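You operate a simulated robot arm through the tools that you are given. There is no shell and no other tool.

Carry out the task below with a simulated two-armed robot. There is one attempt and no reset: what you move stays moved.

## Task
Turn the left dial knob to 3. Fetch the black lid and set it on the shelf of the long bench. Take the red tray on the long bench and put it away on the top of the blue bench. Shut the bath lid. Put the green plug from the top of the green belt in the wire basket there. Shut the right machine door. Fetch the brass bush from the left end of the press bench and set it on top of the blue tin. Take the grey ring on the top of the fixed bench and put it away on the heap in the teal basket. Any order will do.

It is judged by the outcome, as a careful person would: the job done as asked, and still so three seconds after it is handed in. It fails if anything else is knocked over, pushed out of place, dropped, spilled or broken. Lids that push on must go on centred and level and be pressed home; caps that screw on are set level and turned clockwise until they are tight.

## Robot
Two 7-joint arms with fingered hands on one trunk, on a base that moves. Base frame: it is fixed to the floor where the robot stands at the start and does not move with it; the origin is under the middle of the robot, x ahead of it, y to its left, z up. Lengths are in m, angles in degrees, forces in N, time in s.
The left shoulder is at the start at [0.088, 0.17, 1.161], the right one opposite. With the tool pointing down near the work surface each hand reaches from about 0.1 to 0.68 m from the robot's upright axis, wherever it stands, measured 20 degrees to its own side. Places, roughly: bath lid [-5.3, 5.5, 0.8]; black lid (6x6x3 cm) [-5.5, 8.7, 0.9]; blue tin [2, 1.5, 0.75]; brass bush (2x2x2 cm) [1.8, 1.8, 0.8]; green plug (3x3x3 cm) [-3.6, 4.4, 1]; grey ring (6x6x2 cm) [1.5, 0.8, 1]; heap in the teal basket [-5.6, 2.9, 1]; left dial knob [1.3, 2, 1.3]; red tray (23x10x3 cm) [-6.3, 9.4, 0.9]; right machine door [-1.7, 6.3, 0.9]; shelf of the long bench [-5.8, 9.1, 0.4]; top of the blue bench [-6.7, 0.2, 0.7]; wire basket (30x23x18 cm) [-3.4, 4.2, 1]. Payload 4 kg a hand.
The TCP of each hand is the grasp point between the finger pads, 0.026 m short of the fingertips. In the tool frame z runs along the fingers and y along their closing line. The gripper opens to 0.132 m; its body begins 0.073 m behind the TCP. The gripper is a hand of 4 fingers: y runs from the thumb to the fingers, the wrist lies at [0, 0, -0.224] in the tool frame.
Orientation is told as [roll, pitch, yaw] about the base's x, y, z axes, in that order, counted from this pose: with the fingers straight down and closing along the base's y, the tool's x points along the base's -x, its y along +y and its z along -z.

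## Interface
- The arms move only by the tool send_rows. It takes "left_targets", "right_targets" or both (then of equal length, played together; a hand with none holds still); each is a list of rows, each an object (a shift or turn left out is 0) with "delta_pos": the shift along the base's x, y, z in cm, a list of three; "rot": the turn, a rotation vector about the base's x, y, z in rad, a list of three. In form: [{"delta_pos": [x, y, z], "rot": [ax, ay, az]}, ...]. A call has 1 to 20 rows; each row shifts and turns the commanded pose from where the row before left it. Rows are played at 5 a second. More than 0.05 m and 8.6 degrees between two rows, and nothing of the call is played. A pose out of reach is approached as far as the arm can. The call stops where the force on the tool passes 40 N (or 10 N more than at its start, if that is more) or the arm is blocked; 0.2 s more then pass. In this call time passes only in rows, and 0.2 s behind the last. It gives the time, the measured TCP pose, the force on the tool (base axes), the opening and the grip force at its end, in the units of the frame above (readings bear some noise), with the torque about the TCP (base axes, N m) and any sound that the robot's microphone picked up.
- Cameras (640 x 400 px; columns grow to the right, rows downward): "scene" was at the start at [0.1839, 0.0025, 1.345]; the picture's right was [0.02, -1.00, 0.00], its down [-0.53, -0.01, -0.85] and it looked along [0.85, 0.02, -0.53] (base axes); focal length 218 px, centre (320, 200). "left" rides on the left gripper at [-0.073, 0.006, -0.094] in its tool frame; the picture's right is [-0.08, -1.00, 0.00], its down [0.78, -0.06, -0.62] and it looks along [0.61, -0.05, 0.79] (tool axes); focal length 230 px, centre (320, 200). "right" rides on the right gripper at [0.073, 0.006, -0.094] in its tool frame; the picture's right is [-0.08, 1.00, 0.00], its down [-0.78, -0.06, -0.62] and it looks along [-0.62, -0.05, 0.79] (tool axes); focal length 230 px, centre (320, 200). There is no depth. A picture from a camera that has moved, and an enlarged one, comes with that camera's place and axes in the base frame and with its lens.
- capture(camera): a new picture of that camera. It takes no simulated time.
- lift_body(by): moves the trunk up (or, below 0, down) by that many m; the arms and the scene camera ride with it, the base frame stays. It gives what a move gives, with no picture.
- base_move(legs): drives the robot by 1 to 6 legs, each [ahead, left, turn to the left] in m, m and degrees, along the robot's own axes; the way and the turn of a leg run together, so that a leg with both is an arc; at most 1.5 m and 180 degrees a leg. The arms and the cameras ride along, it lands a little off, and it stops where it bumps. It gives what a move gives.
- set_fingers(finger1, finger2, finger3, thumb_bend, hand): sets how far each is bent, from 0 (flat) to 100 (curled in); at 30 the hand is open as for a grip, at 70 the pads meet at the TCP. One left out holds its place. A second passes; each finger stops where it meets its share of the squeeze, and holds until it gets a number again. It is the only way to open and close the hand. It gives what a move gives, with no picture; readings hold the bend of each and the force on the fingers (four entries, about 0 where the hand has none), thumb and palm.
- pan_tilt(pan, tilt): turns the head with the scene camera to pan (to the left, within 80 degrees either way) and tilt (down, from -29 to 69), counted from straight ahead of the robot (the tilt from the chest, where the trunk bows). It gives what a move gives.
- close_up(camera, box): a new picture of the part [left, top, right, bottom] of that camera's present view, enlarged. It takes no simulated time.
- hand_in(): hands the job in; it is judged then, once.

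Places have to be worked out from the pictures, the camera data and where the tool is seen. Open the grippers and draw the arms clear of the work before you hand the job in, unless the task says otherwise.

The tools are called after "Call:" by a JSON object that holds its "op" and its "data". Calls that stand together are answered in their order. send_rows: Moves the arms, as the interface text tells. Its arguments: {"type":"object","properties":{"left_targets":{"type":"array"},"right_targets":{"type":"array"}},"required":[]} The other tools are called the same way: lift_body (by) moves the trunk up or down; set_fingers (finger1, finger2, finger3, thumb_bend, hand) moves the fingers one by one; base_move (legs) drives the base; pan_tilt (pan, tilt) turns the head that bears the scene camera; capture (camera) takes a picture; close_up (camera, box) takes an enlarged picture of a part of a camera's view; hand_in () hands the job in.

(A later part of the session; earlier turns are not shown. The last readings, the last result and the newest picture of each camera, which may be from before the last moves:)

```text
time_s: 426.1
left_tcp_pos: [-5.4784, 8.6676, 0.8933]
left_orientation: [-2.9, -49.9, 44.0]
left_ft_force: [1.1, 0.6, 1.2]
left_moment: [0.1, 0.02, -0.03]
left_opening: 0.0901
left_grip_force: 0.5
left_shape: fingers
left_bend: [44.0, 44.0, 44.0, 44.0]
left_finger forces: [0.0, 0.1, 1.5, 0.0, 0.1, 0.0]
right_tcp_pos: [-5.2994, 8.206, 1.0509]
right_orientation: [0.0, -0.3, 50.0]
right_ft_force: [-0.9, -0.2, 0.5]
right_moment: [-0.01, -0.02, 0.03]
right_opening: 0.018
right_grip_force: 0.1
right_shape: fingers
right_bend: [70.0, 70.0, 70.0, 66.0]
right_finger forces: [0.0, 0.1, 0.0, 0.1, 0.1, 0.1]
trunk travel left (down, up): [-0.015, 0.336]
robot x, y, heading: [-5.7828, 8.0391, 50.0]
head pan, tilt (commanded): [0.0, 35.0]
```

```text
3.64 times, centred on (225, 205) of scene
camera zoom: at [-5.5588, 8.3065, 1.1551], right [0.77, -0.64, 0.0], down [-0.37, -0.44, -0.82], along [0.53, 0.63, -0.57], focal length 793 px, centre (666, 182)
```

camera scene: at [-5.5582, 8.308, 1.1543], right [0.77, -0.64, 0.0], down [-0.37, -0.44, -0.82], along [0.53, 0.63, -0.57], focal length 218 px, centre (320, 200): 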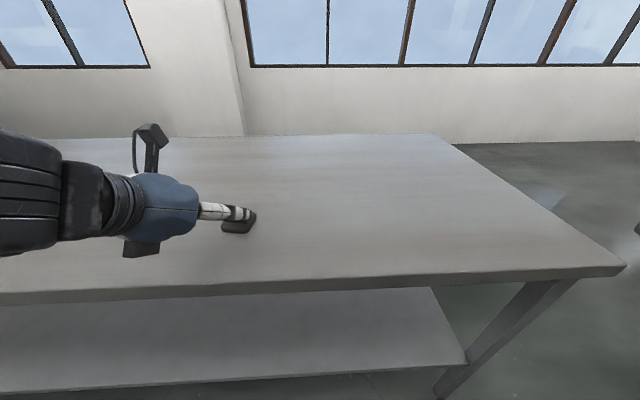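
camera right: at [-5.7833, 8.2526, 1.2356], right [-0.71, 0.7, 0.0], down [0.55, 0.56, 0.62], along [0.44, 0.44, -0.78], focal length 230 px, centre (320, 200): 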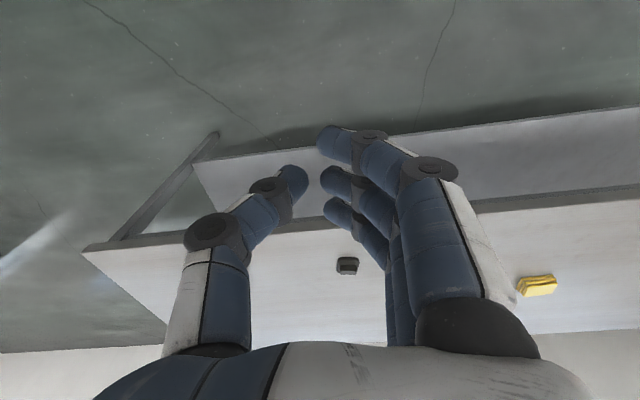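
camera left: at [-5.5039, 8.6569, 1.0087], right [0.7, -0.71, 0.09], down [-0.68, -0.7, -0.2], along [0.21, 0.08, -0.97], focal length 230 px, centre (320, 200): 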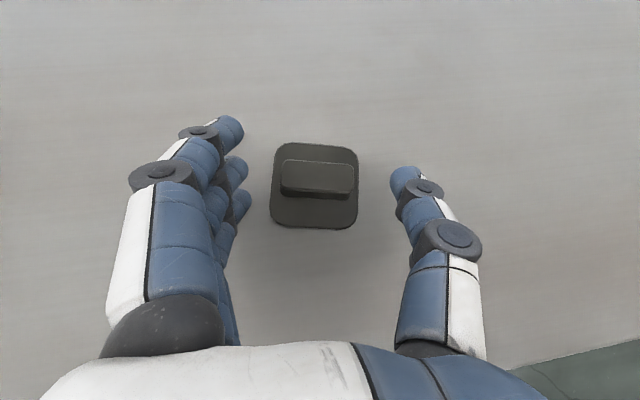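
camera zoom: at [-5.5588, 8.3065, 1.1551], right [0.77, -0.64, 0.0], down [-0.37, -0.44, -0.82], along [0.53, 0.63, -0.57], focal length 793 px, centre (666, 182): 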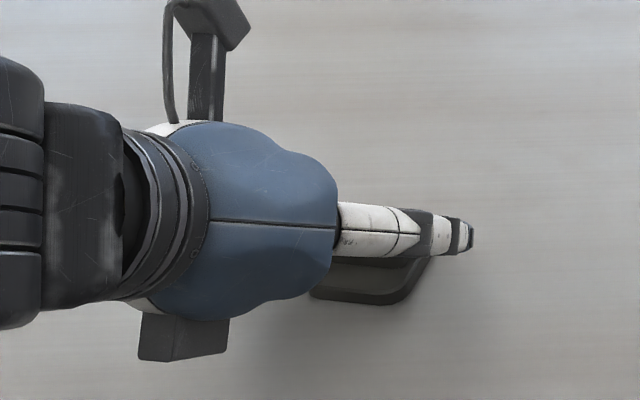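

Finger 3, the lowest one in this pitched pose, just touches the bench. I back off 5 mm and curl finger 3 out of the way.

Call:
{"op": "send_rows", "data": {"left_targets": [{"delta_pos": [-0.3, -0.25, 0.35]}]}}

Call:
{"op": "set_fingers", "data": {"hand": "left", "finger3": 100}}

Call:
{"op": "capture", "data": {"camera": "left"}}

```text
time_s: 426.5
left_tcp_pos: [-5.4806, 8.6656, 0.8968]
left_orientation: [-3.0, -50.0, 44.1]
left_ft_force: [-1.2, -0.4, 0.6]
left_moment: [0.01, 0.03, -0.01]
left_opening: 0.0899
left_grip_force: 0.1
left_shape: fingers
left_bend: [44.0, 44.0, 44.0, 44.0]
left_finger forces: [0.0, 0.0, 0.0, 0.1, 0.0, 0.0]
right_tcp_pos: [-5.3002, 8.2054, 1.0509]
right_orientation: [0.1, -0.4, 50.0]
right_ft_force: [0.3, 0.1, -0.1]
right_moment: [-0.01, 0.0, 0.02]
right_opening: 0.0183
right_grip_force: 0.0
right_shape: fingers
right_bend: [70.0, 70.0, 70.0, 66.0]
right_finger forces: [0.0, 0.0, 0.1, 0.1, 0.0, 0.0]
trunk travel left (down, up): [-0.015, 0.336]
robot x, y, heading: [-5.779, 8.0454, 50.1]
head pan, tilt (commanded): [0.0, 35.0]
```

```text
time_s: 427.5
left_tcp_pos: [-5.4822, 8.6648, 0.897]
left_orientation: [-3.0, -50.0, 44.2]
left_ft_force: [0.1, -0.2, -0.7]
left_moment: [0.03, 0.01, 0.02]
left_opening: 0.09
left_grip_force: 0.0
left_shape: fingers
left_bend: [44.0, 44.0, 100.0, 44.0]
left_finger forces: [0.0, 0.0, 0.0, 0.0, 0.0, 0.0]
right_tcp_pos: [-5.2999, 8.2048, 1.0509]
right_orientation: [0.1, -0.2, 50.0]
right_ft_force: [0.4, -0.7, -0.2]
right_moment: [-0.02, 0.01, -0.01]
right_opening: 0.0181
right_grip_force: 0.0
right_shape: fingers
right_bend: [70.0, 70.0, 70.0, 66.0]
right_finger forces: [0.0, 0.0, 0.1, 0.0, 0.0, 0.1]
trunk travel left (down, up): [-0.015, 0.336]
robot x, y, heading: [-5.7768, 8.043, 49.9]
head pan, tilt (commanded): [0.0, 35.0]
```

```text
taken
camera left: at [-5.5067, 8.6547, 1.0115], right [0.7, -0.71, 0.09], down [-0.68, -0.7, -0.2], along [0.21, 0.08, -0.98], focal length 230 px, centre (320, 200)
```

left: 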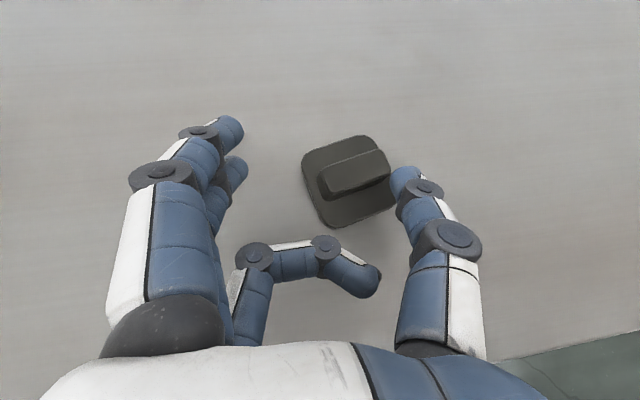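

Curling finger 3 nudged the lid round and toward the thumb. I back off 7 cm along the finger direction and yaw the hand by +22° to line up again.

Call:
{"op": "send_rows", "data": {"left_targets": [{"delta_pos": [-2.05, -1.72, 2.25]}, {"delta_pos": [-2.05, -1.72, 2.25]}, {"rot": [0, 0, 0.13]}, {"rot": [0, 0, 0.13]}, {"rot": [0, 0, 0.13]}]}}

Call:
{"op": "capture", "data": {"camera": "left"}}

Call:
{"op": "capture", "data": {"camera": "scene"}}

```text
time_s: 428.7
left_tcp_pos: [-5.5229, 8.6733, 0.9347]
left_orientation: [-3.1, -49.8, 66.2]
left_ft_force: [0.5, -0.3, -0.6]
left_moment: [0.02, 0.04, 0.01]
left_opening: 0.0903
left_grip_force: 0.0
left_shape: fingers
left_bend: [44.0, 44.0, 100.0, 44.0]
left_finger forces: [0.1, 0.0, 0.0, 0.0, 0.0, 0.0]
left hand out of reach, approached as far as the arm can: row 5
right_tcp_pos: [-5.2993, 8.2056, 1.0527]
right_orientation: [0.1, -0.1, 50.0]
right_ft_force: [0.2, 0.7, 0.4]
right_moment: [0.01, 0.01, 0.01]
right_opening: 0.0181
right_grip_force: 0.1
right_shape: fingers
right_bend: [70.0, 70.0, 70.0, 66.0]
right_finger forces: [0.1, 0.0, 0.1, 0.0, 0.0, 0.0]
trunk travel left (down, up): [-0.015, 0.336]
robot x, y, heading: [-5.7801, 8.0397, 50.0]
head pan, tilt (commanded): [0.0, 35.0]
```

```text
taken
camera left: at [-5.5419, 8.6545, 1.0505], right [0.92, -0.39, 0.09], down [-0.37, -0.91, -0.2], along [0.16, 0.15, -0.98], focal length 230 px, centre (320, 200)
```

left: 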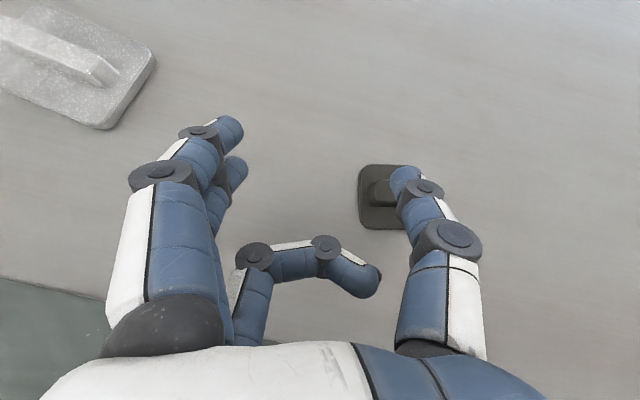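

```text
taken
camera scene: at [-5.5587, 8.3072, 1.1548], right [0.77, -0.64, 0.0], down [-0.37, -0.44, -0.82], along [0.53, 0.63, -0.57], focal length 218 px, centre (320, 200)
```

scene: 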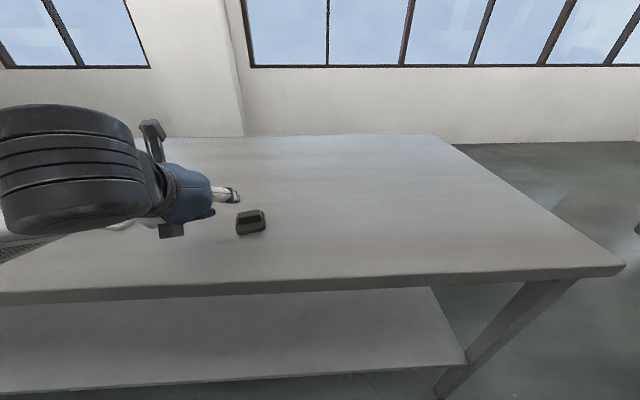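

The lid now lies under the thumb at about [-5.456, 8.658], aligned with the hand. I raise 2 cm, shift the hand so the lid is centred, and come down to the pre-grasp.

Call:
{"op": "send_rows", "data": {"left_targets": [{"delta_pos": [0, 0, 2]}, {"delta_pos": [2.05, -3.25, 0]}, {"delta_pos": [2.05, -3.25, 0]}, {"delta_pos": [0, 0, -1.5]}]}}

Call:
{"op": "capture", "data": {"camera": "left"}}

Call:
{"op": "close_up", "data": {"camera": "scene", "box": [150, 150, 350, 280]}}

```text
time_s: 429.7
left_tcp_pos: [-5.475, 8.6718, 0.9368]
left_orientation: [-3.0, -49.8, 66.4]
left_ft_force: [0.5, 0.8, -0.6]
left_moment: [-0.02, -0.01, 0.03]
left_opening: 0.0899
left_grip_force: 0.1
left_shape: fingers
left_bend: [44.0, 44.0, 100.0, 44.0]
left_finger forces: [0.0, 0.0, 0.0, 0.1, 0.1, 0.1]
left hand out of reach, approached as far as the arm can: row 2, 3
right_tcp_pos: [-5.3, 8.2054, 1.0518]
right_orientation: [0.1, -0.2, 50.1]
right_ft_force: [-0.4, 0.5, -0.1]
right_moment: [-0.01, -0.01, 0.02]
right_opening: 0.0181
right_grip_force: 0.0
right_shape: fingers
right_bend: [70.0, 70.0, 70.0, 66.0]
right_finger forces: [0.0, 0.0, 0.0, 0.0, 0.1, 0.0]
trunk travel left (down, up): [-0.015, 0.336]
robot x, y, heading: [-5.7789, 8.0406, 49.9]
head pan, tilt (commanded): [0.0, 35.0]
```

```text
taken
camera left: at [-5.495, 8.6529, 1.0517], right [0.92, -0.39, 0.09], down [-0.37, -0.91, -0.2], along [0.16, 0.15, -0.98], focal length 230 px, centre (320, 200)
```

left: 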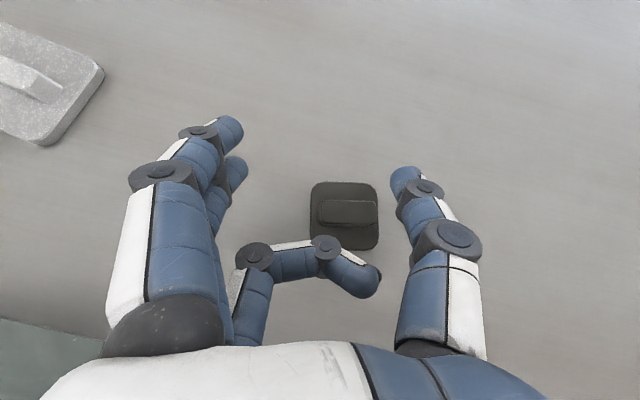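

```text
3.08 times, centred on (250, 215) of scene
camera zoom: at [-5.5587, 8.3071, 1.1548], right [0.77, -0.64, 0.0], down [-0.37, -0.44, -0.82], along [0.53, 0.63, -0.57], focal length 671 px, centre (535, 154)
```

zoom: 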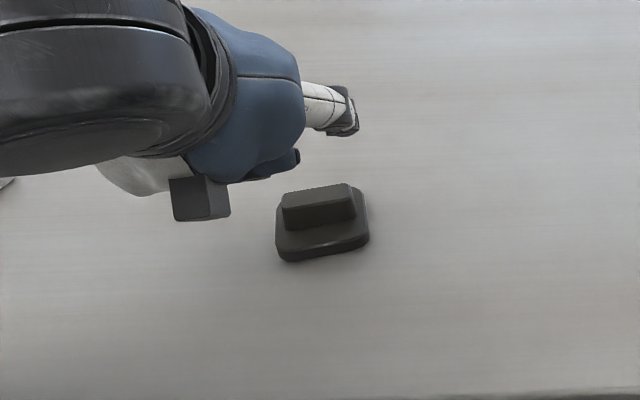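

The arm can't come back far enough in this pose, so I shift the base instead: 4.5 cm back and 3.5 cm right, with the hand riding along.

Call:
{"op": "base_move", "data": {"legs": [[-0.045, -0.035, 0]]}}

Call:
{"op": "capture", "data": {"camera": "left"}}

```text
time_s: 430.7
left_tcp_pos: [-5.4763, 8.6147, 0.9369]
left_orientation: [-3.0, -50.0, 66.3]
left_ft_force: [-0.9, -0.2, 0.4]
left_moment: [-0.02, -0.04, -0.03]
left_opening: 0.0901
left_grip_force: 0.1
left_shape: fingers
left_bend: [44.0, 44.0, 100.0, 44.0]
left_finger forces: [0.0, 0.0, 0.1, 0.0, 0.1, 0.0]
right_tcp_pos: [-5.3027, 8.1479, 1.0517]
right_orientation: [0.1, -0.3, 49.9]
right_ft_force: [-1.0, -0.8, 0.3]
right_moment: [0.02, -0.04, 0.02]
right_opening: 0.0179
right_grip_force: 0.0
right_shape: fingers
right_bend: [70.0, 70.0, 70.0, 66.0]
right_finger forces: [0.0, 0.1, 0.0, 0.1, 0.0, 0.0]
trunk travel left (down, up): [-0.015, 0.336]
robot x, y, heading: [-5.7845, 7.9842, 50.0]
head pan, tilt (commanded): [0.0, 35.0]
```

```text
taken
camera left: at [-5.4967, 8.5954, 1.0522], right [0.92, -0.39, 0.09], down [-0.37, -0.91, -0.2], along [0.16, 0.15, -0.98], focal length 230 px, centre (320, 200)
```

left: 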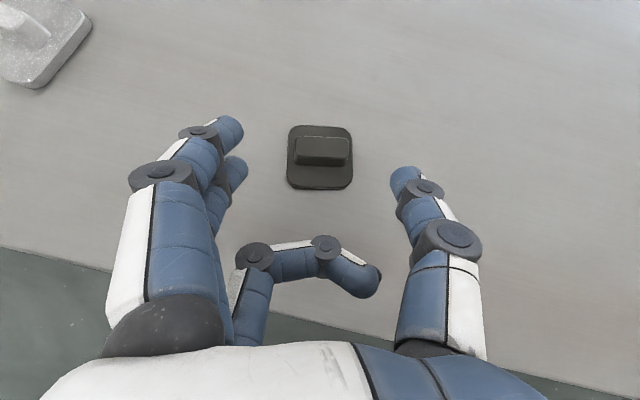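

The lid is now centred and parallel between thumb and middle finger. I come down onto it in three steps.

Call:
{"op": "send_rows", "data": {"left_targets": [{"delta_pos": [0.62, 1.03, -1.7]}, {"delta_pos": [0.62, 1.03, -1.7]}, {"delta_pos": [0.62, 1.03, -1.7]}]}}

Call:
{"op": "capture", "data": {"camera": "left"}}

Call:
{"op": "close_up", "data": {"camera": "scene", "box": [150, 150, 350, 280]}}

```text
time_s: 431.5
left_tcp_pos: [-5.4582, 8.6462, 0.8846]
left_orientation: [-2.8, -49.9, 66.3]
left_ft_force: [0.1, 1.1, -0.6]
left_moment: [0.03, 0.01, 0.02]
left_opening: 0.0899
left_grip_force: 0.1
left_shape: fingers
left_bend: [44.0, 44.0, 100.0, 44.0]
left_finger forces: [0.0, 0.0, 0.1, 0.0, 0.1, 0.0]
right_tcp_pos: [-5.3007, 8.1495, 1.0509]
right_orientation: [-0.1, -0.2, 50.1]
right_ft_force: [-0.1, -1.1, 0.0]
right_moment: [-0.03, 0.0, 0.0]
right_opening: 0.0178
right_grip_force: 0.1
right_shape: fingers
right_bend: [70.0, 70.0, 70.0, 66.0]
right_finger forces: [0.0, 0.1, 0.0, 0.0, 0.0, 0.1]
trunk travel left (down, up): [-0.015, 0.336]
robot x, y, heading: [-5.7814, 7.9856, 49.9]
head pan, tilt (commanded): [0.0, 35.0]
```

```text
taken
camera left: at [-5.478, 8.627, 1.0], right [0.92, -0.39, 0.09], down [-0.37, -0.91, -0.2], along [0.16, 0.15, -0.98], focal length 230 px, centre (320, 200)
```

left: 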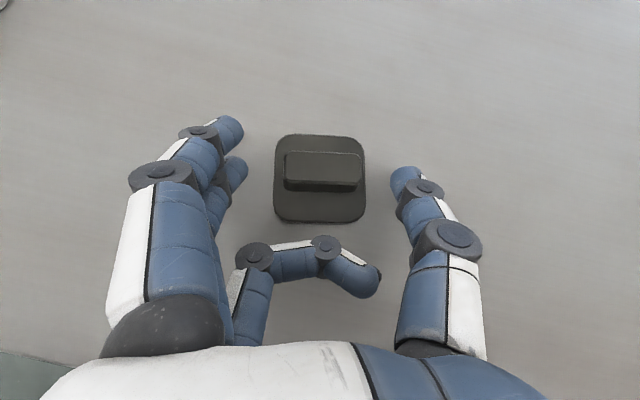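

```text
3.08 times, centred on (250, 215) of scene
camera zoom: at [-5.5604, 8.2504, 1.1548], right [0.77, -0.64, 0.0], down [-0.37, -0.44, -0.82], along [0.53, 0.63, -0.57], focal length 671 px, centre (535, 154)
```

zoom: 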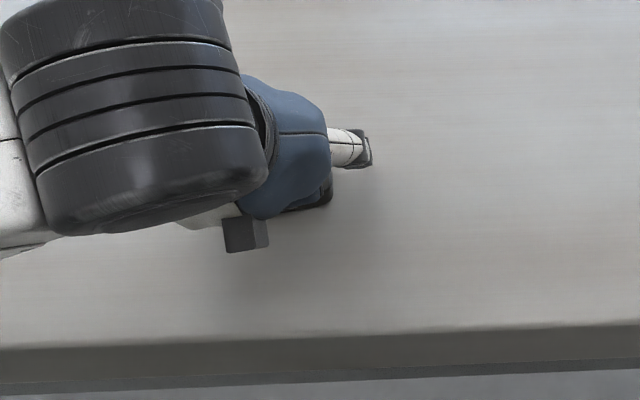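

The bar is right at the fingertips of thumb and middle finger. I close those two on the bar's ends.

Call:
{"op": "set_fingers", "data": {"hand": "left", "finger2": 76, "thumb_bend": 76}}

Call:
{"op": "capture", "data": {"camera": "left"}}

```text
time_s: 432.5
left_tcp_pos: [-5.4585, 8.6457, 0.8863]
left_orientation: [-3.1, -50.0, 66.4]
left_ft_force: [2.0, -0.6, 2.8]
left_moment: [0.11, 0.12, -0.03]
left_opening: 0.0585
left_grip_force: 14.6
left_shape: fingers
left_bend: [44.0, 53.0, 100.0, 68.0]
left_finger forces: [0.0, 13.9, 0.0, 0.0, 15.4, 0.0]
right_tcp_pos: [-5.3015, 8.1478, 1.0518]
right_orientation: [0.1, -0.3, 50.0]
right_ft_force: [-0.3, 0.3, -0.5]
right_moment: [-0.02, -0.06, 0.01]
right_opening: 0.0182
right_grip_force: 0.1
right_shape: fingers
right_bend: [70.0, 70.0, 70.0, 66.0]
right_finger forces: [0.1, 0.0, 0.0, 0.0, 0.0, 0.0]
trunk travel left (down, up): [-0.015, 0.336]
robot x, y, heading: [-5.7818, 7.9851, 50.2]
head pan, tilt (commanded): [0.0, 35.0]
```

```text
taken
camera left: at [-5.478, 8.6265, 1.001], right [0.92, -0.39, 0.09], down [-0.37, -0.91, -0.2], along [0.16, 0.15, -0.98], focal length 230 px, centre (320, 200)
```

left: 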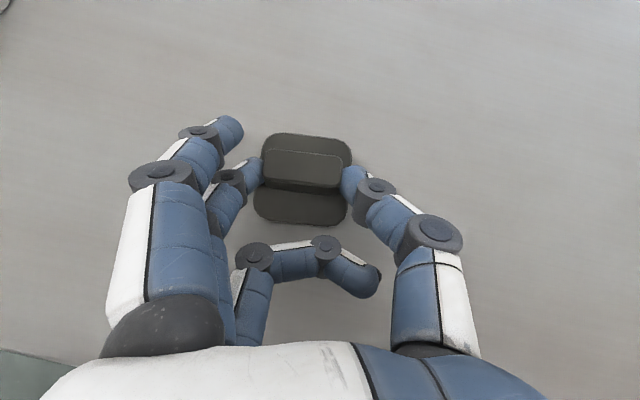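

The bar's ends are pinched with about 15 N. I lift 6 cm and check how the lid hangs.

Call:
{"op": "send_rows", "data": {"left_targets": [{"delta_pos": [0, 0, 1]}, {"delta_pos": [0, 0, 2]}, {"delta_pos": [0, 0, 3]}]}}

Call:
{"op": "capture", "data": {"camera": "left"}}

Call:
{"op": "capture", "data": {"camera": "scene"}}

Call:
{"op": "capture", "data": {"camera": "right"}}

```text
time_s: 433.3
left_tcp_pos: [-5.4579, 8.6452, 0.9453]
left_orientation: [-2.9, -49.8, 66.3]
left_ft_force: [0.2, -0.6, -3.6]
left_moment: [-0.08, 0.02, 0.0]
left_opening: 0.0572
left_grip_force: 14.1
left_shape: fingers
left_bend: [44.0, 51.0, 100.0, 68.0]
left_finger forces: [0.0, 14.3, 0.1, 0.1, 13.9, 0.0]
right_tcp_pos: [-5.3014, 8.1483, 1.0511]
right_orientation: [0.1, -0.3, 50.0]
right_ft_force: [0.4, -0.4, -0.4]
right_moment: [0.0, 0.01, -0.01]
right_opening: 0.0179
right_grip_force: 0.1
right_shape: fingers
right_bend: [70.0, 70.0, 70.0, 66.0]
right_finger forces: [0.0, 0.1, 0.0, 0.0, 0.0, 0.0]
trunk travel left (down, up): [-0.015, 0.336]
robot x, y, heading: [-5.7825, 7.9868, 50.0]
head pan, tilt (commanded): [0.0, 35.0]
```

```text
taken
camera left: at [-5.4789, 8.6267, 1.0612], right [0.92, -0.39, 0.09], down [-0.37, -0.91, -0.2], along [0.16, 0.15, -0.98], focal length 230 px, centre (320, 200)
```

left: 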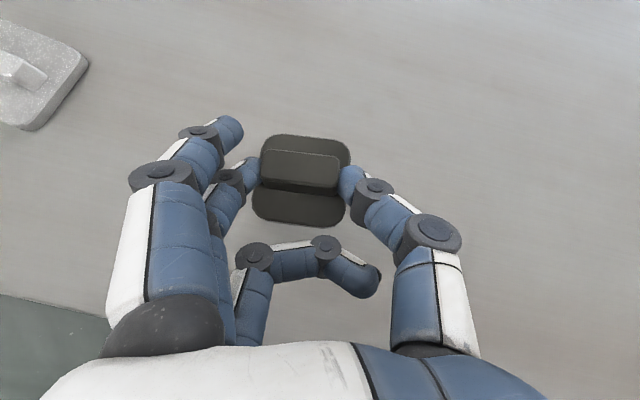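

```text
taken
camera scene: at [-5.5606, 8.2499, 1.1551], right [0.77, -0.64, 0.0], down [-0.37, -0.44, -0.82], along [0.53, 0.63, -0.57], focal length 218 px, centre (320, 200)
```

scene: 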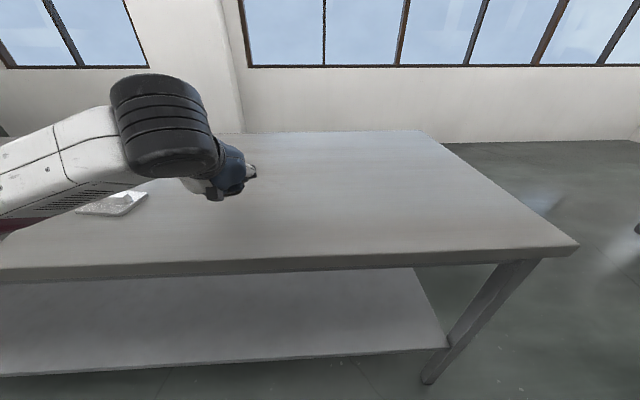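

```text
taken
camera right: at [-5.3543, 8.0946, 1.1458], right [-0.71, 0.7, 0.0], down [0.55, 0.56, 0.62], along [0.43, 0.44, -0.78], focal length 230 px, centre (320, 200)
```

right: 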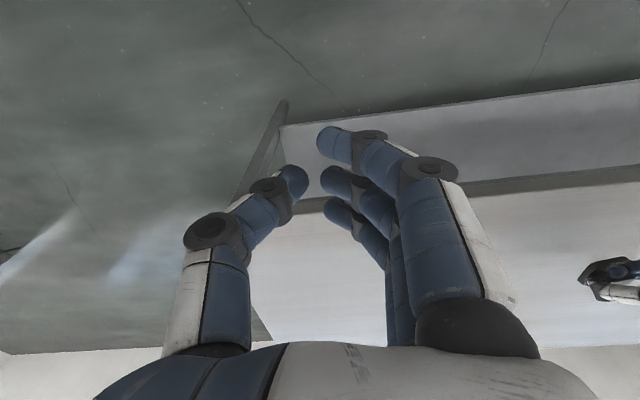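

The lid hangs level in the grip (about 3.6 N). I drive the base back 0.36 m so the lid clears the bench edge, before lowering it to shelf height.

Call:
{"op": "base_move", "data": {"legs": [[-0.36, 0, 0]]}}

Call:
{"op": "send_rows", "data": {"left_targets": [{"delta_pos": [-0.5, -0.6, -4]}, {"delta_pos": [-0.5, -0.6, -4]}, {"delta_pos": [-0.5, -0.6, -4]}, {"delta_pos": [-0.5, -0.6, -4]}, {"delta_pos": [-0.5, -0.6, -4]}, {"delta_pos": [-0.5, -0.6, -4]}]}}

Call:
{"op": "capture", "data": {"camera": "left"}}

Call:
{"op": "pan_tilt", "data": {"pan": 10, "tilt": 45}}

Call:
{"op": "capture", "data": {"camera": "scene"}}

```text
time_s: 435.6
left_tcp_pos: [-5.6874, 8.37, 0.9457]
left_orientation: [-3.0, -49.8, 66.2]
left_ft_force: [-0.9, 0.1, -3.5]
left_moment: [-0.07, 0.02, 0.0]
left_opening: 0.0572
left_grip_force: 14.3
left_shape: fingers
left_bend: [44.0, 51.0, 100.0, 68.0]
left_finger forces: [0.0, 14.3, 0.0, 0.0, 14.0, 0.0]
right_tcp_pos: [-5.5328, 7.8715, 1.0506]
right_orientation: [0.0, -0.1, 49.9]
right_ft_force: [0.0, 1.1, 0.4]
right_moment: [0.01, -0.03, 0.02]
right_opening: 0.018
right_grip_force: 0.1
right_shape: fingers
right_bend: [70.0, 70.0, 70.0, 66.0]
right_finger forces: [0.0, 0.0, 0.0, 0.0, 0.1, 0.0]
trunk travel left (down, up): [-0.015, 0.336]
robot x, y, heading: [-6.0184, 7.7087, 49.6]
head pan, tilt (commanded): [0.0, 35.0]
```

```text
time_s: 437.0
left_tcp_pos: [-5.7168, 8.3573, 0.7397]
left_orientation: [-2.7, -48.7, 65.5]
left_ft_force: [-0.5, 0.3, -3.9]
left_moment: [-0.11, 0.02, -0.03]
left_opening: 0.0569
left_grip_force: 14.5
left_shape: fingers
left_bend: [44.0, 51.0, 100.0, 68.0]
left_finger forces: [0.0, 14.3, 0.0, 0.0, 13.9, 0.1]
left hand out of reach, approached as far as the arm can: row 5, 6
right_tcp_pos: [-5.5335, 7.872, 1.0509]
right_orientation: [0.1, -0.3, 49.9]
right_ft_force: [0.5, -0.5, 0.2]
right_moment: [-0.01, 0.02, -0.01]
right_opening: 0.0182
right_grip_force: 0.0
right_shape: fingers
right_bend: [70.0, 70.0, 70.0, 66.0]
right_finger forces: [0.0, 0.0, 0.0, 0.0, 0.1, 0.0]
trunk travel left (down, up): [-0.015, 0.336]
robot x, y, heading: [-6.0136, 7.7086, 49.9]
head pan, tilt (commanded): [0.0, 35.0]
```

```text
taken
camera left: at [-5.7362, 8.342, 0.8555], right [0.91, -0.4, 0.09], down [-0.38, -0.91, -0.18], along [0.15, 0.13, -0.98], focal length 230 px, centre (320, 200)
```

left: 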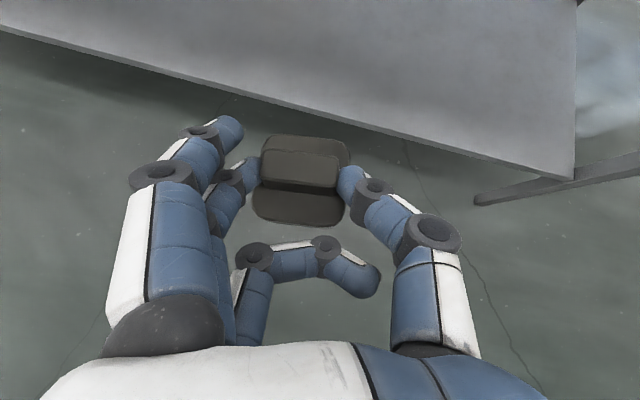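

```text
time_s: 437.7
left_tcp_pos: [-5.7166, 8.3583, 0.7391]
left_orientation: [-2.7, -48.8, 65.6]
left_ft_force: [0.4, -1.0, -3.8]
left_moment: [-0.09, -0.01, -0.01]
left_opening: 0.057
left_grip_force: 14.1
left_shape: fingers
left_bend: [44.0, 51.0, 100.0, 68.0]
left_finger forces: [0.0, 14.3, 0.0, 0.0, 14.0, 0.0]
right_tcp_pos: [-5.5333, 7.8718, 1.0506]
right_orientation: [-0.1, -0.2, 49.8]
right_ft_force: [-0.8, -0.5, 0.0]
right_moment: [-0.02, 0.0, -0.01]
right_opening: 0.0179
right_grip_force: 0.1
right_shape: fingers
right_bend: [70.0, 70.0, 70.0, 66.0]
right_finger forces: [0.1, 0.0, 0.0, 0.0, 0.1, 0.0]
trunk travel left (down, up): [-0.015, 0.336]
robot x, y, heading: [-6.0124, 7.7111, 49.8]
head pan, tilt (commanded): [10.0, 45.0]
```

```text
taken
camera scene: at [-5.807, 7.9774, 1.14], right [0.86, -0.5, 0.0], down [-0.35, -0.61, -0.71], along [0.36, 0.61, -0.71], focal length 218 px, centre (320, 200)
```

scene: 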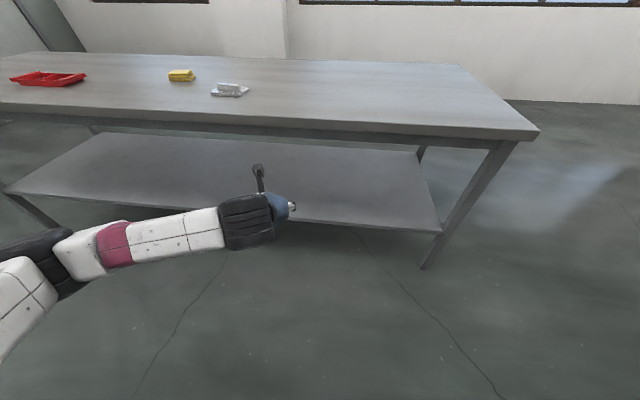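

The arm runs into a joint limit at this height with the hand yawed 15° left. I yaw back to my heading and try to lower further.

Call:
{"op": "send_rows", "data": {"left_targets": [{"rot": [0, 0, -0.13]}, {"rot": [0, 0, -0.13]}, {"delta_pos": [0, 0, -3]}, {"delta_pos": [0, 0, -3]}, {"delta_pos": [0, 0, -3]}, {"delta_pos": [0, 0, -3]}]}}

Call:
{"op": "capture", "data": {"camera": "scene"}}

```text
time_s: 439.1
left_tcp_pos: [-5.7043, 8.3901, 0.6695]
left_orientation: [-3.1, -48.7, 51.0]
left_ft_force: [0.8, 0.2, -4.9]
left_moment: [-0.1, 0.05, 0.04]
left_opening: 0.0568
left_grip_force: 14.3
left_shape: fingers
left_bend: [44.0, 51.0, 100.0, 68.0]
left_finger forces: [0.0, 14.4, 0.0, 0.0, 13.9, 0.0]
left hand out of reach, approached as far as the arm can: row 4, 5, 6
right_tcp_pos: [-5.5328, 7.8714, 1.0512]
right_orientation: [0.0, -0.2, 49.8]
right_ft_force: [0.0, -0.2, -1.2]
right_moment: [0.0, 0.03, -0.02]
right_opening: 0.018
right_grip_force: 0.0
right_shape: fingers
right_bend: [70.0, 70.0, 70.0, 66.0]
right_finger forces: [0.0, 0.1, 0.0, 0.0, 0.1, 0.0]
trunk travel left (down, up): [-0.015, 0.336]
robot x, y, heading: [-6.0144, 7.7066, 49.8]
head pan, tilt (commanded): [10.0, 45.0]
```

```text
taken
camera scene: at [-5.807, 7.9776, 1.1399], right [0.87, -0.5, 0.0], down [-0.35, -0.61, -0.71], along [0.35, 0.61, -0.71], focal length 218 px, centre (320, 200)
```

scene: 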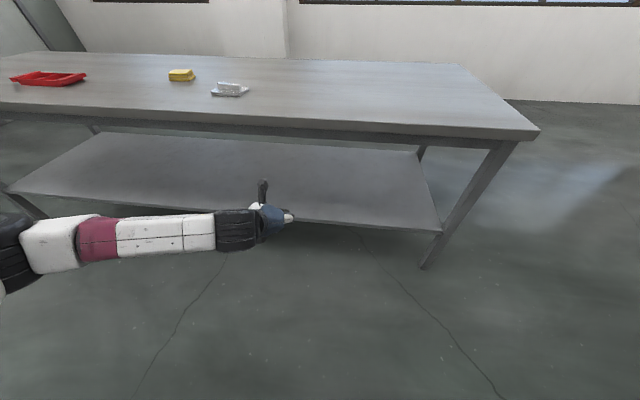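

At z = 0.67 the limit is reached again. I try retracting the hand toward me by 8 cm and then lowering.

Call:
{"op": "send_rows", "data": {"left_targets": [{"delta_pos": [-2.2, -3.6, 0]}, {"delta_pos": [-2.0, -3.6, 0]}, {"delta_pos": [0, 0, -3]}, {"delta_pos": [0, 0, -3]}, {"delta_pos": [0, 0, -3]}]}}

Call:
{"op": "capture", "data": {"camera": "scene"}}

```text
time_s: 440.3
left_tcp_pos: [-5.7214, 8.3797, 0.681]
left_orientation: [-3.0, -48.7, 51.1]
left_ft_force: [0.2, -0.4, -4.0]
left_moment: [-0.03, 0.01, 0.02]
left_opening: 0.0566
left_grip_force: 14.4
left_shape: fingers
left_bend: [44.0, 51.0, 100.0, 68.0]
left_finger forces: [0.0, 14.3, 0.0, 0.1, 14.0, 0.0]
left hand out of reach, approached as far as the arm can: row 1, 2, 3, 4, 5
right_tcp_pos: [-5.5318, 7.8727, 1.0506]
right_orientation: [0.0, -0.1, 49.9]
right_ft_force: [-0.5, -0.2, -0.3]
right_moment: [0.0, -0.02, -0.02]
right_opening: 0.018
right_grip_force: 0.1
right_shape: fingers
right_bend: [70.0, 70.0, 70.0, 66.0]
right_finger forces: [0.0, 0.0, 0.0, 0.1, 0.0, 0.0]
trunk travel left (down, up): [-0.015, 0.336]
robot x, y, heading: [-6.0165, 7.7086, 50.0]
head pan, tilt (commanded): [10.0, 45.0]
```

```text
taken
camera scene: at [-5.8069, 7.9777, 1.1398], right [0.87, -0.5, 0.0], down [-0.35, -0.61, -0.71], along [0.35, 0.61, -0.71], focal length 218 px, centre (320, 200)
```

scene: 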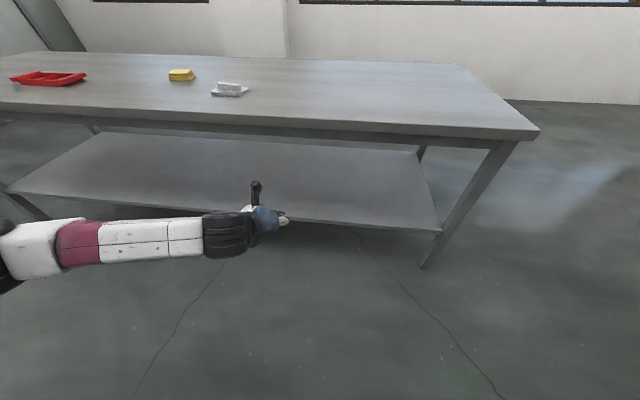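

The wrist is at its limit because the elbow sits far out left. I yaw the hand to the right (about 40°), which should free it, and then lower; I can turn the base to compensate.

Call:
{"op": "send_rows", "data": {"left_targets": [{"rot": [0, 0, -0.14]}, {"rot": [0, 0, -0.14]}, {"rot": [0, 0, -0.14]}, {"rot": [0, 0, -0.14]}, {"rot": [0, 0, -0.14]}, {"delta_pos": [0, 0, -3]}, {"delta_pos": [0, 0, -3]}, {"delta_pos": [0, 0, -3]}, {"delta_pos": [0, 0, -3]}]}}

Call:
{"op": "capture", "data": {"camera": "scene"}}

```text
time_s: 442.3
left_tcp_pos: [-5.7219, 8.3806, 0.561]
left_orientation: [-2.9, -49.7, 11.2]
left_ft_force: [-0.3, -0.9, -4.5]
left_moment: [-0.03, 0.05, 0.01]
left_opening: 0.0564
left_grip_force: 14.0
left_shape: fingers
left_bend: [44.0, 51.0, 100.0, 68.0]
left_finger forces: [0.1, 14.3, 0.0, 0.0, 14.0, 0.1]
right_tcp_pos: [-5.5318, 7.872, 1.051]
right_orientation: [-0.1, -0.2, 50.0]
right_ft_force: [-0.5, 0.6, -0.5]
right_moment: [0.01, 0.01, 0.01]
right_opening: 0.0182
right_grip_force: 0.1
right_shape: fingers
right_bend: [70.0, 70.0, 70.0, 66.0]
right_finger forces: [0.0, 0.0, 0.1, 0.1, 0.0, 0.0]
trunk travel left (down, up): [-0.015, 0.336]
robot x, y, heading: [-6.0162, 7.7104, 49.8]
head pan, tilt (commanded): [10.0, 45.0]
```

```text
taken
camera scene: at [-5.8069, 7.9777, 1.1398], right [0.87, -0.5, 0.0], down [-0.35, -0.61, -0.71], along [0.35, 0.61, -0.71], focal length 218 px, centre (320, 200)
```

scene: 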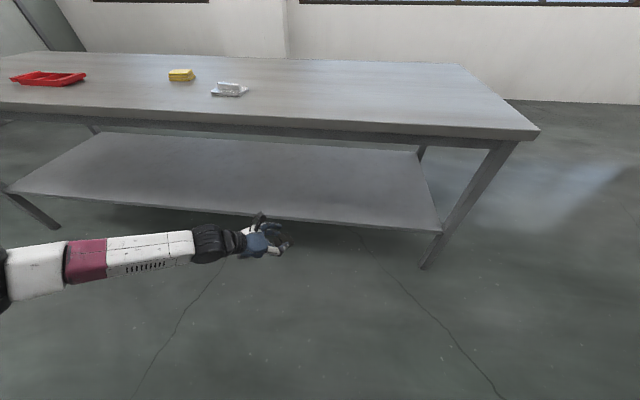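

Now the hand lowers freely (z = 0.561, no limit). I lower on to about 0.475 and look at the shelf with the hand camera.

Call:
{"op": "send_rows", "data": {"left_targets": [{"delta_pos": [0, 0, -3]}, {"delta_pos": [0, 0, -3]}, {"delta_pos": [0, 0, -2.5]}]}}

Call:
{"op": "base_move", "data": {"legs": [[0, 0, 20]]}}

Call:
{"op": "capture", "data": {"camera": "left"}}

Call:
{"op": "capture", "data": {"camera": "scene"}}

```text
time_s: 443.1
left_tcp_pos: [-5.7213, 8.3789, 0.4754]
left_orientation: [-3.0, -49.7, 11.4]
left_ft_force: [-0.2, -0.8, -3.5]
left_moment: [-0.1, 0.05, -0.01]
left_opening: 0.0566
left_grip_force: 14.1
left_shape: fingers
left_bend: [44.0, 51.0, 100.0, 68.0]
left_finger forces: [0.0, 14.3, 0.0, 0.0, 14.0, 0.0]
right_tcp_pos: [-5.5324, 7.872, 1.0514]
right_orientation: [0.0, -0.1, 49.8]
right_ft_force: [-0.6, 0.2, 0.3]
right_moment: [0.03, 0.0, 0.01]
right_opening: 0.0181
right_grip_force: 0.1
right_shape: fingers
right_bend: [70.0, 70.0, 70.0, 66.0]
right_finger forces: [0.0, 0.0, 0.0, 0.0, 0.0, 0.0]
trunk travel left (down, up): [-0.015, 0.336]
robot x, y, heading: [-6.0132, 7.71, 49.7]
head pan, tilt (commanded): [10.0, 45.0]
```

```text
time_s: 444.6
left_tcp_pos: [-5.966, 8.4375, 0.4764]
left_orientation: [-3.0, -49.8, 31.0]
left_ft_force: [-1.0, -0.7, -4.6]
left_moment: [-0.05, 0.06, 0.02]
left_opening: 0.0567
left_grip_force: 13.9
left_shape: fingers
left_bend: [44.0, 51.0, 100.0, 68.0]
left_finger forces: [0.0, 14.1, 0.0, 0.0, 13.8, 0.1]
right_tcp_pos: [-5.6162, 8.0253, 1.051]
right_orientation: [0.0, -0.3, 69.7]
right_ft_force: [-0.5, -0.4, -0.1]
right_moment: [0.01, -0.03, 0.0]
right_opening: 0.0182
right_grip_force: 0.1
right_shape: fingers
right_bend: [70.0, 70.0, 70.0, 66.0]
right_finger forces: [0.0, 0.1, 0.1, 0.0, 0.0, 0.0]
trunk travel left (down, up): [-0.015, 0.336]
robot x, y, heading: [-6.0149, 7.7085, 69.8]
head pan, tilt (commanded): [10.0, 45.0]
```

```text
taken
camera left: at [-5.9932, 8.4339, 0.5915], right [0.52, -0.85, 0.09], down [-0.82, -0.53, -0.2], along [0.22, 0.03, -0.98], focal length 230 px, centre (320, 200)
```

left: 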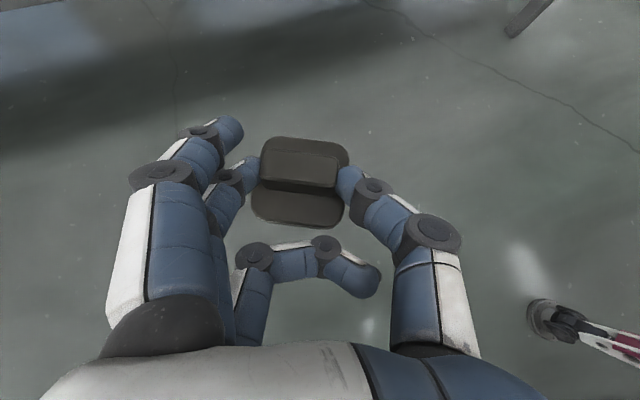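

```text
taken
camera scene: at [-5.9105, 8.0319, 1.1399], right [0.98, -0.18, 0.0], down [-0.13, -0.7, -0.71], along [0.13, 0.7, -0.71], focal length 218 px, centre (320, 200)
```

scene: 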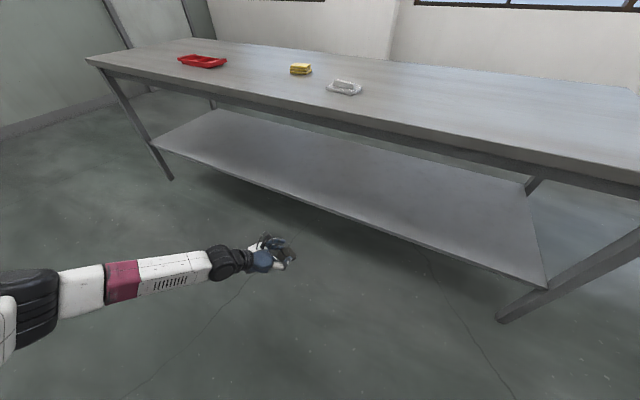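

The hand is low and free. To be safe about the shelf height I raise 5 cm, then drive diagonally so the lid goes in over the shelf's front part.

Call:
{"op": "send_rows", "data": {"left_targets": [{"delta_pos": [0, 0, 3]}, {"delta_pos": [0, 0, 3]}]}}

Call:
{"op": "base_move", "data": {"legs": [[0.2, -0.073, 0]]}}

Call:
{"op": "capture", "data": {"camera": "left"}}

Call:
{"op": "capture", "data": {"camera": "scene"}}

```text
time_s: 445.2
left_tcp_pos: [-5.9673, 8.4384, 0.5359]
left_orientation: [-3.0, -49.9, 31.1]
left_ft_force: [-0.6, -0.3, -3.5]
left_moment: [-0.06, 0.06, -0.05]
left_opening: 0.0565
left_grip_force: 14.3
left_shape: fingers
left_bend: [44.0, 51.0, 100.0, 68.0]
left_finger forces: [0.0, 14.2, 0.0, 0.0, 13.9, 0.1]
right_tcp_pos: [-5.6168, 8.0246, 1.0514]
right_orientation: [0.0, -0.2, 69.7]
right_ft_force: [0.1, 0.2, -1.0]
right_moment: [-0.01, 0.0, 0.04]
right_opening: 0.018
right_grip_force: 0.1
right_shape: fingers
right_bend: [70.0, 70.0, 70.0, 66.0]
right_finger forces: [0.1, 0.1, 0.0, 0.0, 0.0, 0.0]
trunk travel left (down, up): [-0.015, 0.336]
robot x, y, heading: [-6.0143, 7.7102, 69.7]
head pan, tilt (commanded): [10.0, 45.0]
```

```text
time_s: 446.9
left_tcp_pos: [-5.8261, 8.5987, 0.5361]
left_orientation: [-3.0, -49.8, 31.0]
left_ft_force: [0.1, -0.4, -2.9]
left_moment: [-0.09, 0.01, 0.01]
left_opening: 0.0565
left_grip_force: 14.0
left_shape: fingers
left_bend: [44.0, 51.0, 100.0, 68.0]
left_finger forces: [0.0, 14.1, 0.1, 0.1, 13.9, 0.1]
right_tcp_pos: [-5.4777, 8.1849, 1.051]
right_orientation: [0.0, -0.2, 69.6]
right_ft_force: [0.1, 1.0, 0.6]
right_moment: [-0.03, 0.03, 0.02]
right_opening: 0.0179
right_grip_force: 0.1
right_shape: fingers
right_bend: [70.0, 70.0, 70.0, 66.0]
right_finger forces: [0.1, 0.1, 0.0, 0.0, 0.0, 0.1]
trunk travel left (down, up): [-0.015, 0.336]
robot x, y, heading: [-5.8752, 7.8675, 69.5]
head pan, tilt (commanded): [10.0, 45.0]
```

```text
taken
camera left: at [-5.8535, 8.5943, 0.6513], right [0.52, -0.85, 0.09], down [-0.83, -0.53, -0.2], along [0.22, 0.03, -0.98], focal length 230 px, centre (320, 200)
```

left: 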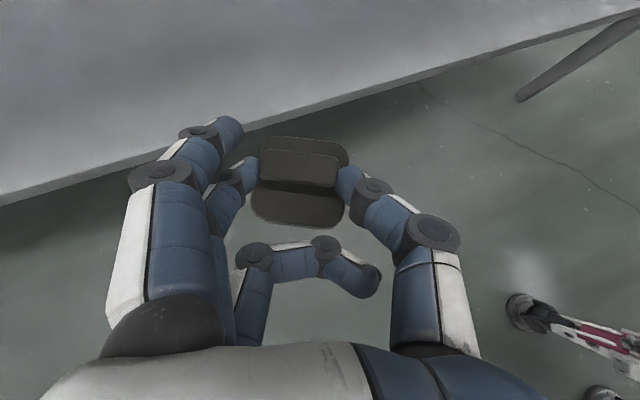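

```text
taken
camera scene: at [-5.7716, 8.1924, 1.1398], right [0.98, -0.18, 0.0], down [-0.13, -0.7, -0.71], along [0.13, 0.69, -0.71], focal length 218 px, centre (320, 200)
```

scene: 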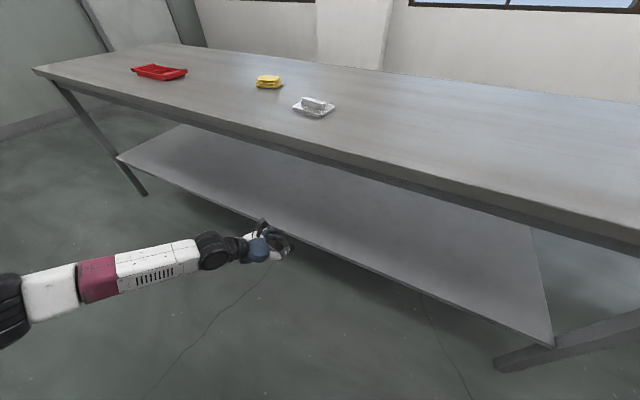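

The shelf's front edge is at about v ≈ 2.98, z ≈ 0.38–0.40. I lower to z ≈ 0.476 and drive 0.24 m further in so the lid is over the shelf.

Call:
{"op": "send_rows", "data": {"left_targets": [{"delta_pos": [0, 0, -3]}, {"delta_pos": [0, 0, -3]}]}}

Call:
{"op": "base_move", "data": {"legs": [[0.12, -0.043, 0]]}}

Call:
{"op": "capture", "data": {"camera": "left"}}

Call:
{"op": "capture", "data": {"camera": "scene"}}

```text
time_s: 447.5
left_tcp_pos: [-5.8267, 8.5989, 0.4764]
left_orientation: [-3.0, -49.9, 30.9]
left_ft_force: [-0.5, 0.0, -3.6]
left_moment: [-0.08, 0.05, -0.06]
left_opening: 0.0565
left_grip_force: 14.1
left_shape: fingers
left_bend: [44.0, 51.0, 100.0, 68.0]
left_finger forces: [0.1, 14.2, 0.0, 0.0, 14.0, 0.0]
right_tcp_pos: [-5.4769, 8.1854, 1.0509]
right_orientation: [0.0, -0.3, 69.6]
right_ft_force: [0.2, 1.0, -0.6]
right_moment: [0.0, 0.01, -0.05]
right_opening: 0.0181
right_grip_force: 0.0
right_shape: fingers
right_bend: [70.0, 70.0, 70.0, 66.0]
right_finger forces: [0.0, 0.1, 0.0, 0.0, 0.1, 0.0]
trunk travel left (down, up): [-0.015, 0.336]
robot x, y, heading: [-5.8759, 7.8697, 69.5]
head pan, tilt (commanded): [10.0, 45.0]
```

```text
time_s: 448.7
left_tcp_pos: [-5.7449, 8.6955, 0.4761]
left_orientation: [-3.2, -49.7, 31.0]
left_ft_force: [0.2, -0.8, -3.7]
left_moment: [-0.09, 0.05, -0.01]
left_opening: 0.0569
left_grip_force: 14.0
left_shape: fingers
left_bend: [44.0, 51.0, 100.0, 68.0]
left_finger forces: [0.1, 14.1, 0.0, 0.1, 13.9, 0.0]
right_tcp_pos: [-5.3955, 8.2821, 1.0517]
right_orientation: [0.0, -0.2, 69.6]
right_ft_force: [0.4, 0.0, 0.1]
right_moment: [-0.03, 0.01, -0.03]
right_opening: 0.0183
right_grip_force: 0.2
right_shape: fingers
right_bend: [70.0, 70.0, 70.0, 66.0]
right_finger forces: [0.1, 0.1, 0.0, 0.0, 0.1, 0.1]
trunk travel left (down, up): [-0.015, 0.336]
robot x, y, heading: [-5.798, 7.9647, 69.5]
head pan, tilt (commanded): [10.0, 45.0]
```

```text
taken
camera left: at [-5.7717, 8.6907, 0.5912], right [0.52, -0.85, 0.09], down [-0.83, -0.53, -0.2], along [0.22, 0.03, -0.98], focal length 230 px, centre (320, 200)
```

left: 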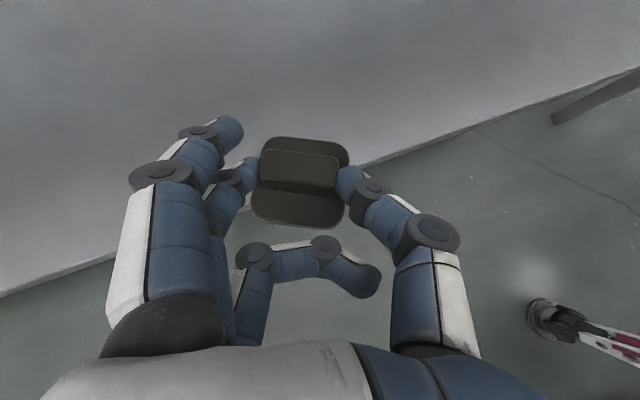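

```text
taken
camera scene: at [-5.6898, 8.2891, 1.1398], right [0.98, -0.18, 0.0], down [-0.13, -0.7, -0.71], along [0.13, 0.69, -0.71], focal length 218 px, centre (320, 200)
```

scene: 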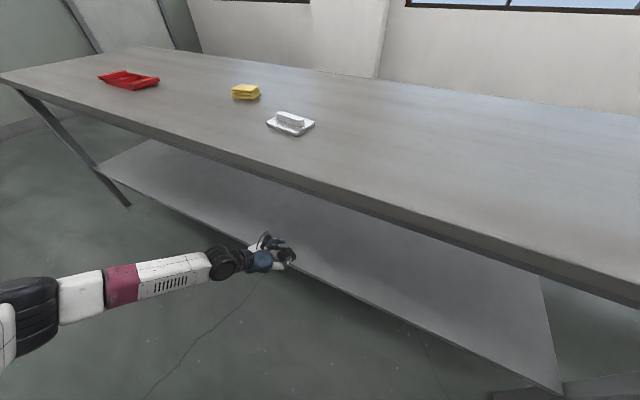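

Triangulating the shelf edge from the last two hand pictures gives v ≈ 3.00 and z ≈ 0.35. I drive another 0.12 m in.

Call:
{"op": "base_move", "data": {"legs": [[0.122, -0.043, 0]]}}

Call:
{"op": "capture", "data": {"camera": "left"}}

Call:
{"op": "capture", "data": {"camera": "scene"}}

```text
time_s: 450.0
left_tcp_pos: [-5.6625, 8.793, 0.4761]
left_orientation: [-3.1, -49.7, 30.8]
left_ft_force: [0.0, 0.3, -4.0]
left_moment: [-0.04, 0.05, -0.02]
left_opening: 0.0567
left_grip_force: 14.0
left_shape: fingers
left_bend: [44.0, 51.0, 100.0, 68.0]
left_finger forces: [0.0, 14.2, 0.0, 0.0, 13.9, 0.1]
right_tcp_pos: [-5.3139, 8.3794, 1.051]
right_orientation: [0.0, -0.2, 69.5]
right_ft_force: [1.2, -0.4, -0.7]
right_moment: [-0.03, 0.05, -0.04]
right_opening: 0.018
right_grip_force: 0.0
right_shape: fingers
right_bend: [70.0, 70.0, 70.0, 66.0]
right_finger forces: [0.2, 0.0, 0.1, 0.0, 0.1, 0.0]
trunk travel left (down, up): [-0.015, 0.336]
robot x, y, heading: [-5.7149, 8.0639, 69.5]
head pan, tilt (commanded): [10.0, 45.0]
```

```text
taken
camera left: at [-5.6881, 8.7885, 0.5911], right [0.52, -0.85, 0.09], down [-0.83, -0.53, -0.2], along [0.22, 0.03, -0.98], focal length 230 px, centre (320, 200)
```

left: 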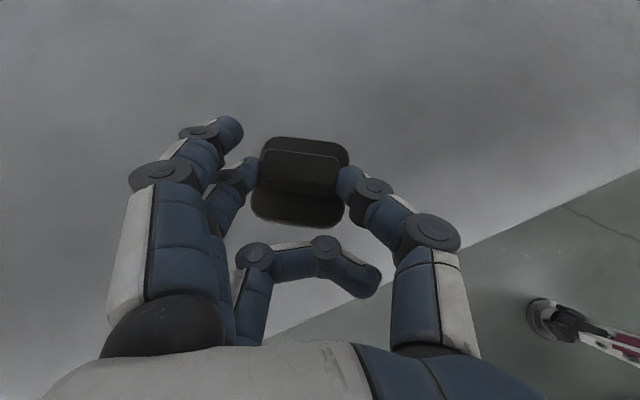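

```text
taken
camera scene: at [-5.6067, 8.3868, 1.1398], right [0.98, -0.18, 0.0], down [-0.13, -0.7, -0.71], along [0.13, 0.69, -0.71], focal length 218 px, centre (320, 200)
```

scene: 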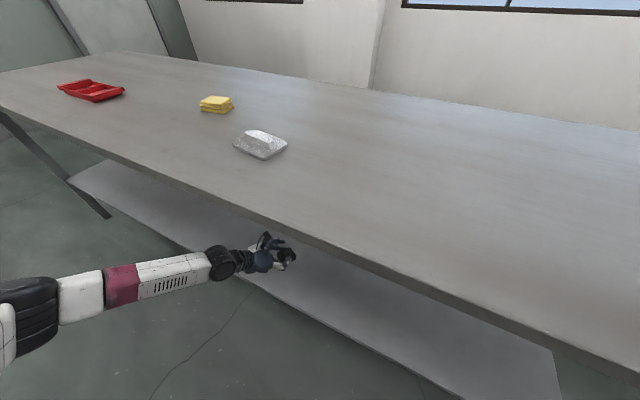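

The lid is well inside the shelf's edge. I lower it in steps toward the shelf, watching the force.

Call:
{"op": "send_rows", "data": {"left_targets": [{"delta_pos": [0, 0, -3]}, {"delta_pos": [0, 0, -2.5]}, {"delta_pos": [0, 0, -1.5]}, {"delta_pos": [0, 0, -0.7]}]}}

Call:
{"op": "capture", "data": {"camera": "left"}}

```text
time_s: 451.0
left_tcp_pos: [-5.6618, 8.7929, 0.3999]
left_orientation: [-3.0, -49.8, 30.9]
left_ft_force: [0.5, -0.1, -3.5]
left_moment: [-0.06, 0.02, 0.01]
left_opening: 0.0559
left_grip_force: 13.9
left_shape: fingers
left_bend: [44.0, 51.0, 100.0, 68.0]
left_finger forces: [0.0, 13.9, 0.1, 0.0, 13.6, 0.0]
right_tcp_pos: [-5.3128, 8.3794, 1.0519]
right_orientation: [0.0, -0.2, 69.5]
right_ft_force: [0.5, 0.4, -0.5]
right_moment: [-0.01, 0.01, 0.03]
right_opening: 0.0181
right_grip_force: 0.2
right_shape: fingers
right_bend: [70.0, 70.0, 70.0, 66.0]
right_finger forces: [0.0, 0.1, 0.0, 0.0, 0.1, 0.0]
trunk travel left (down, up): [-0.015, 0.336]
robot x, y, heading: [-5.7141, 8.0635, 69.3]
head pan, tilt (commanded): [10.0, 45.0]
```

```text
taken
camera left: at [-5.6885, 8.7888, 0.515], right [0.52, -0.85, 0.09], down [-0.83, -0.53, -0.2], along [0.22, 0.03, -0.98], focal length 230 px, centre (320, 200)
```

left: 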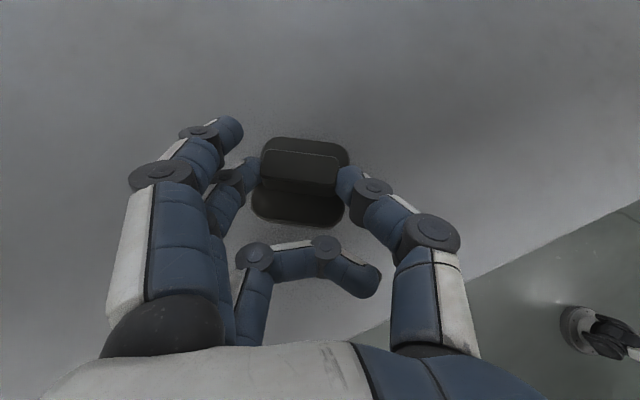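

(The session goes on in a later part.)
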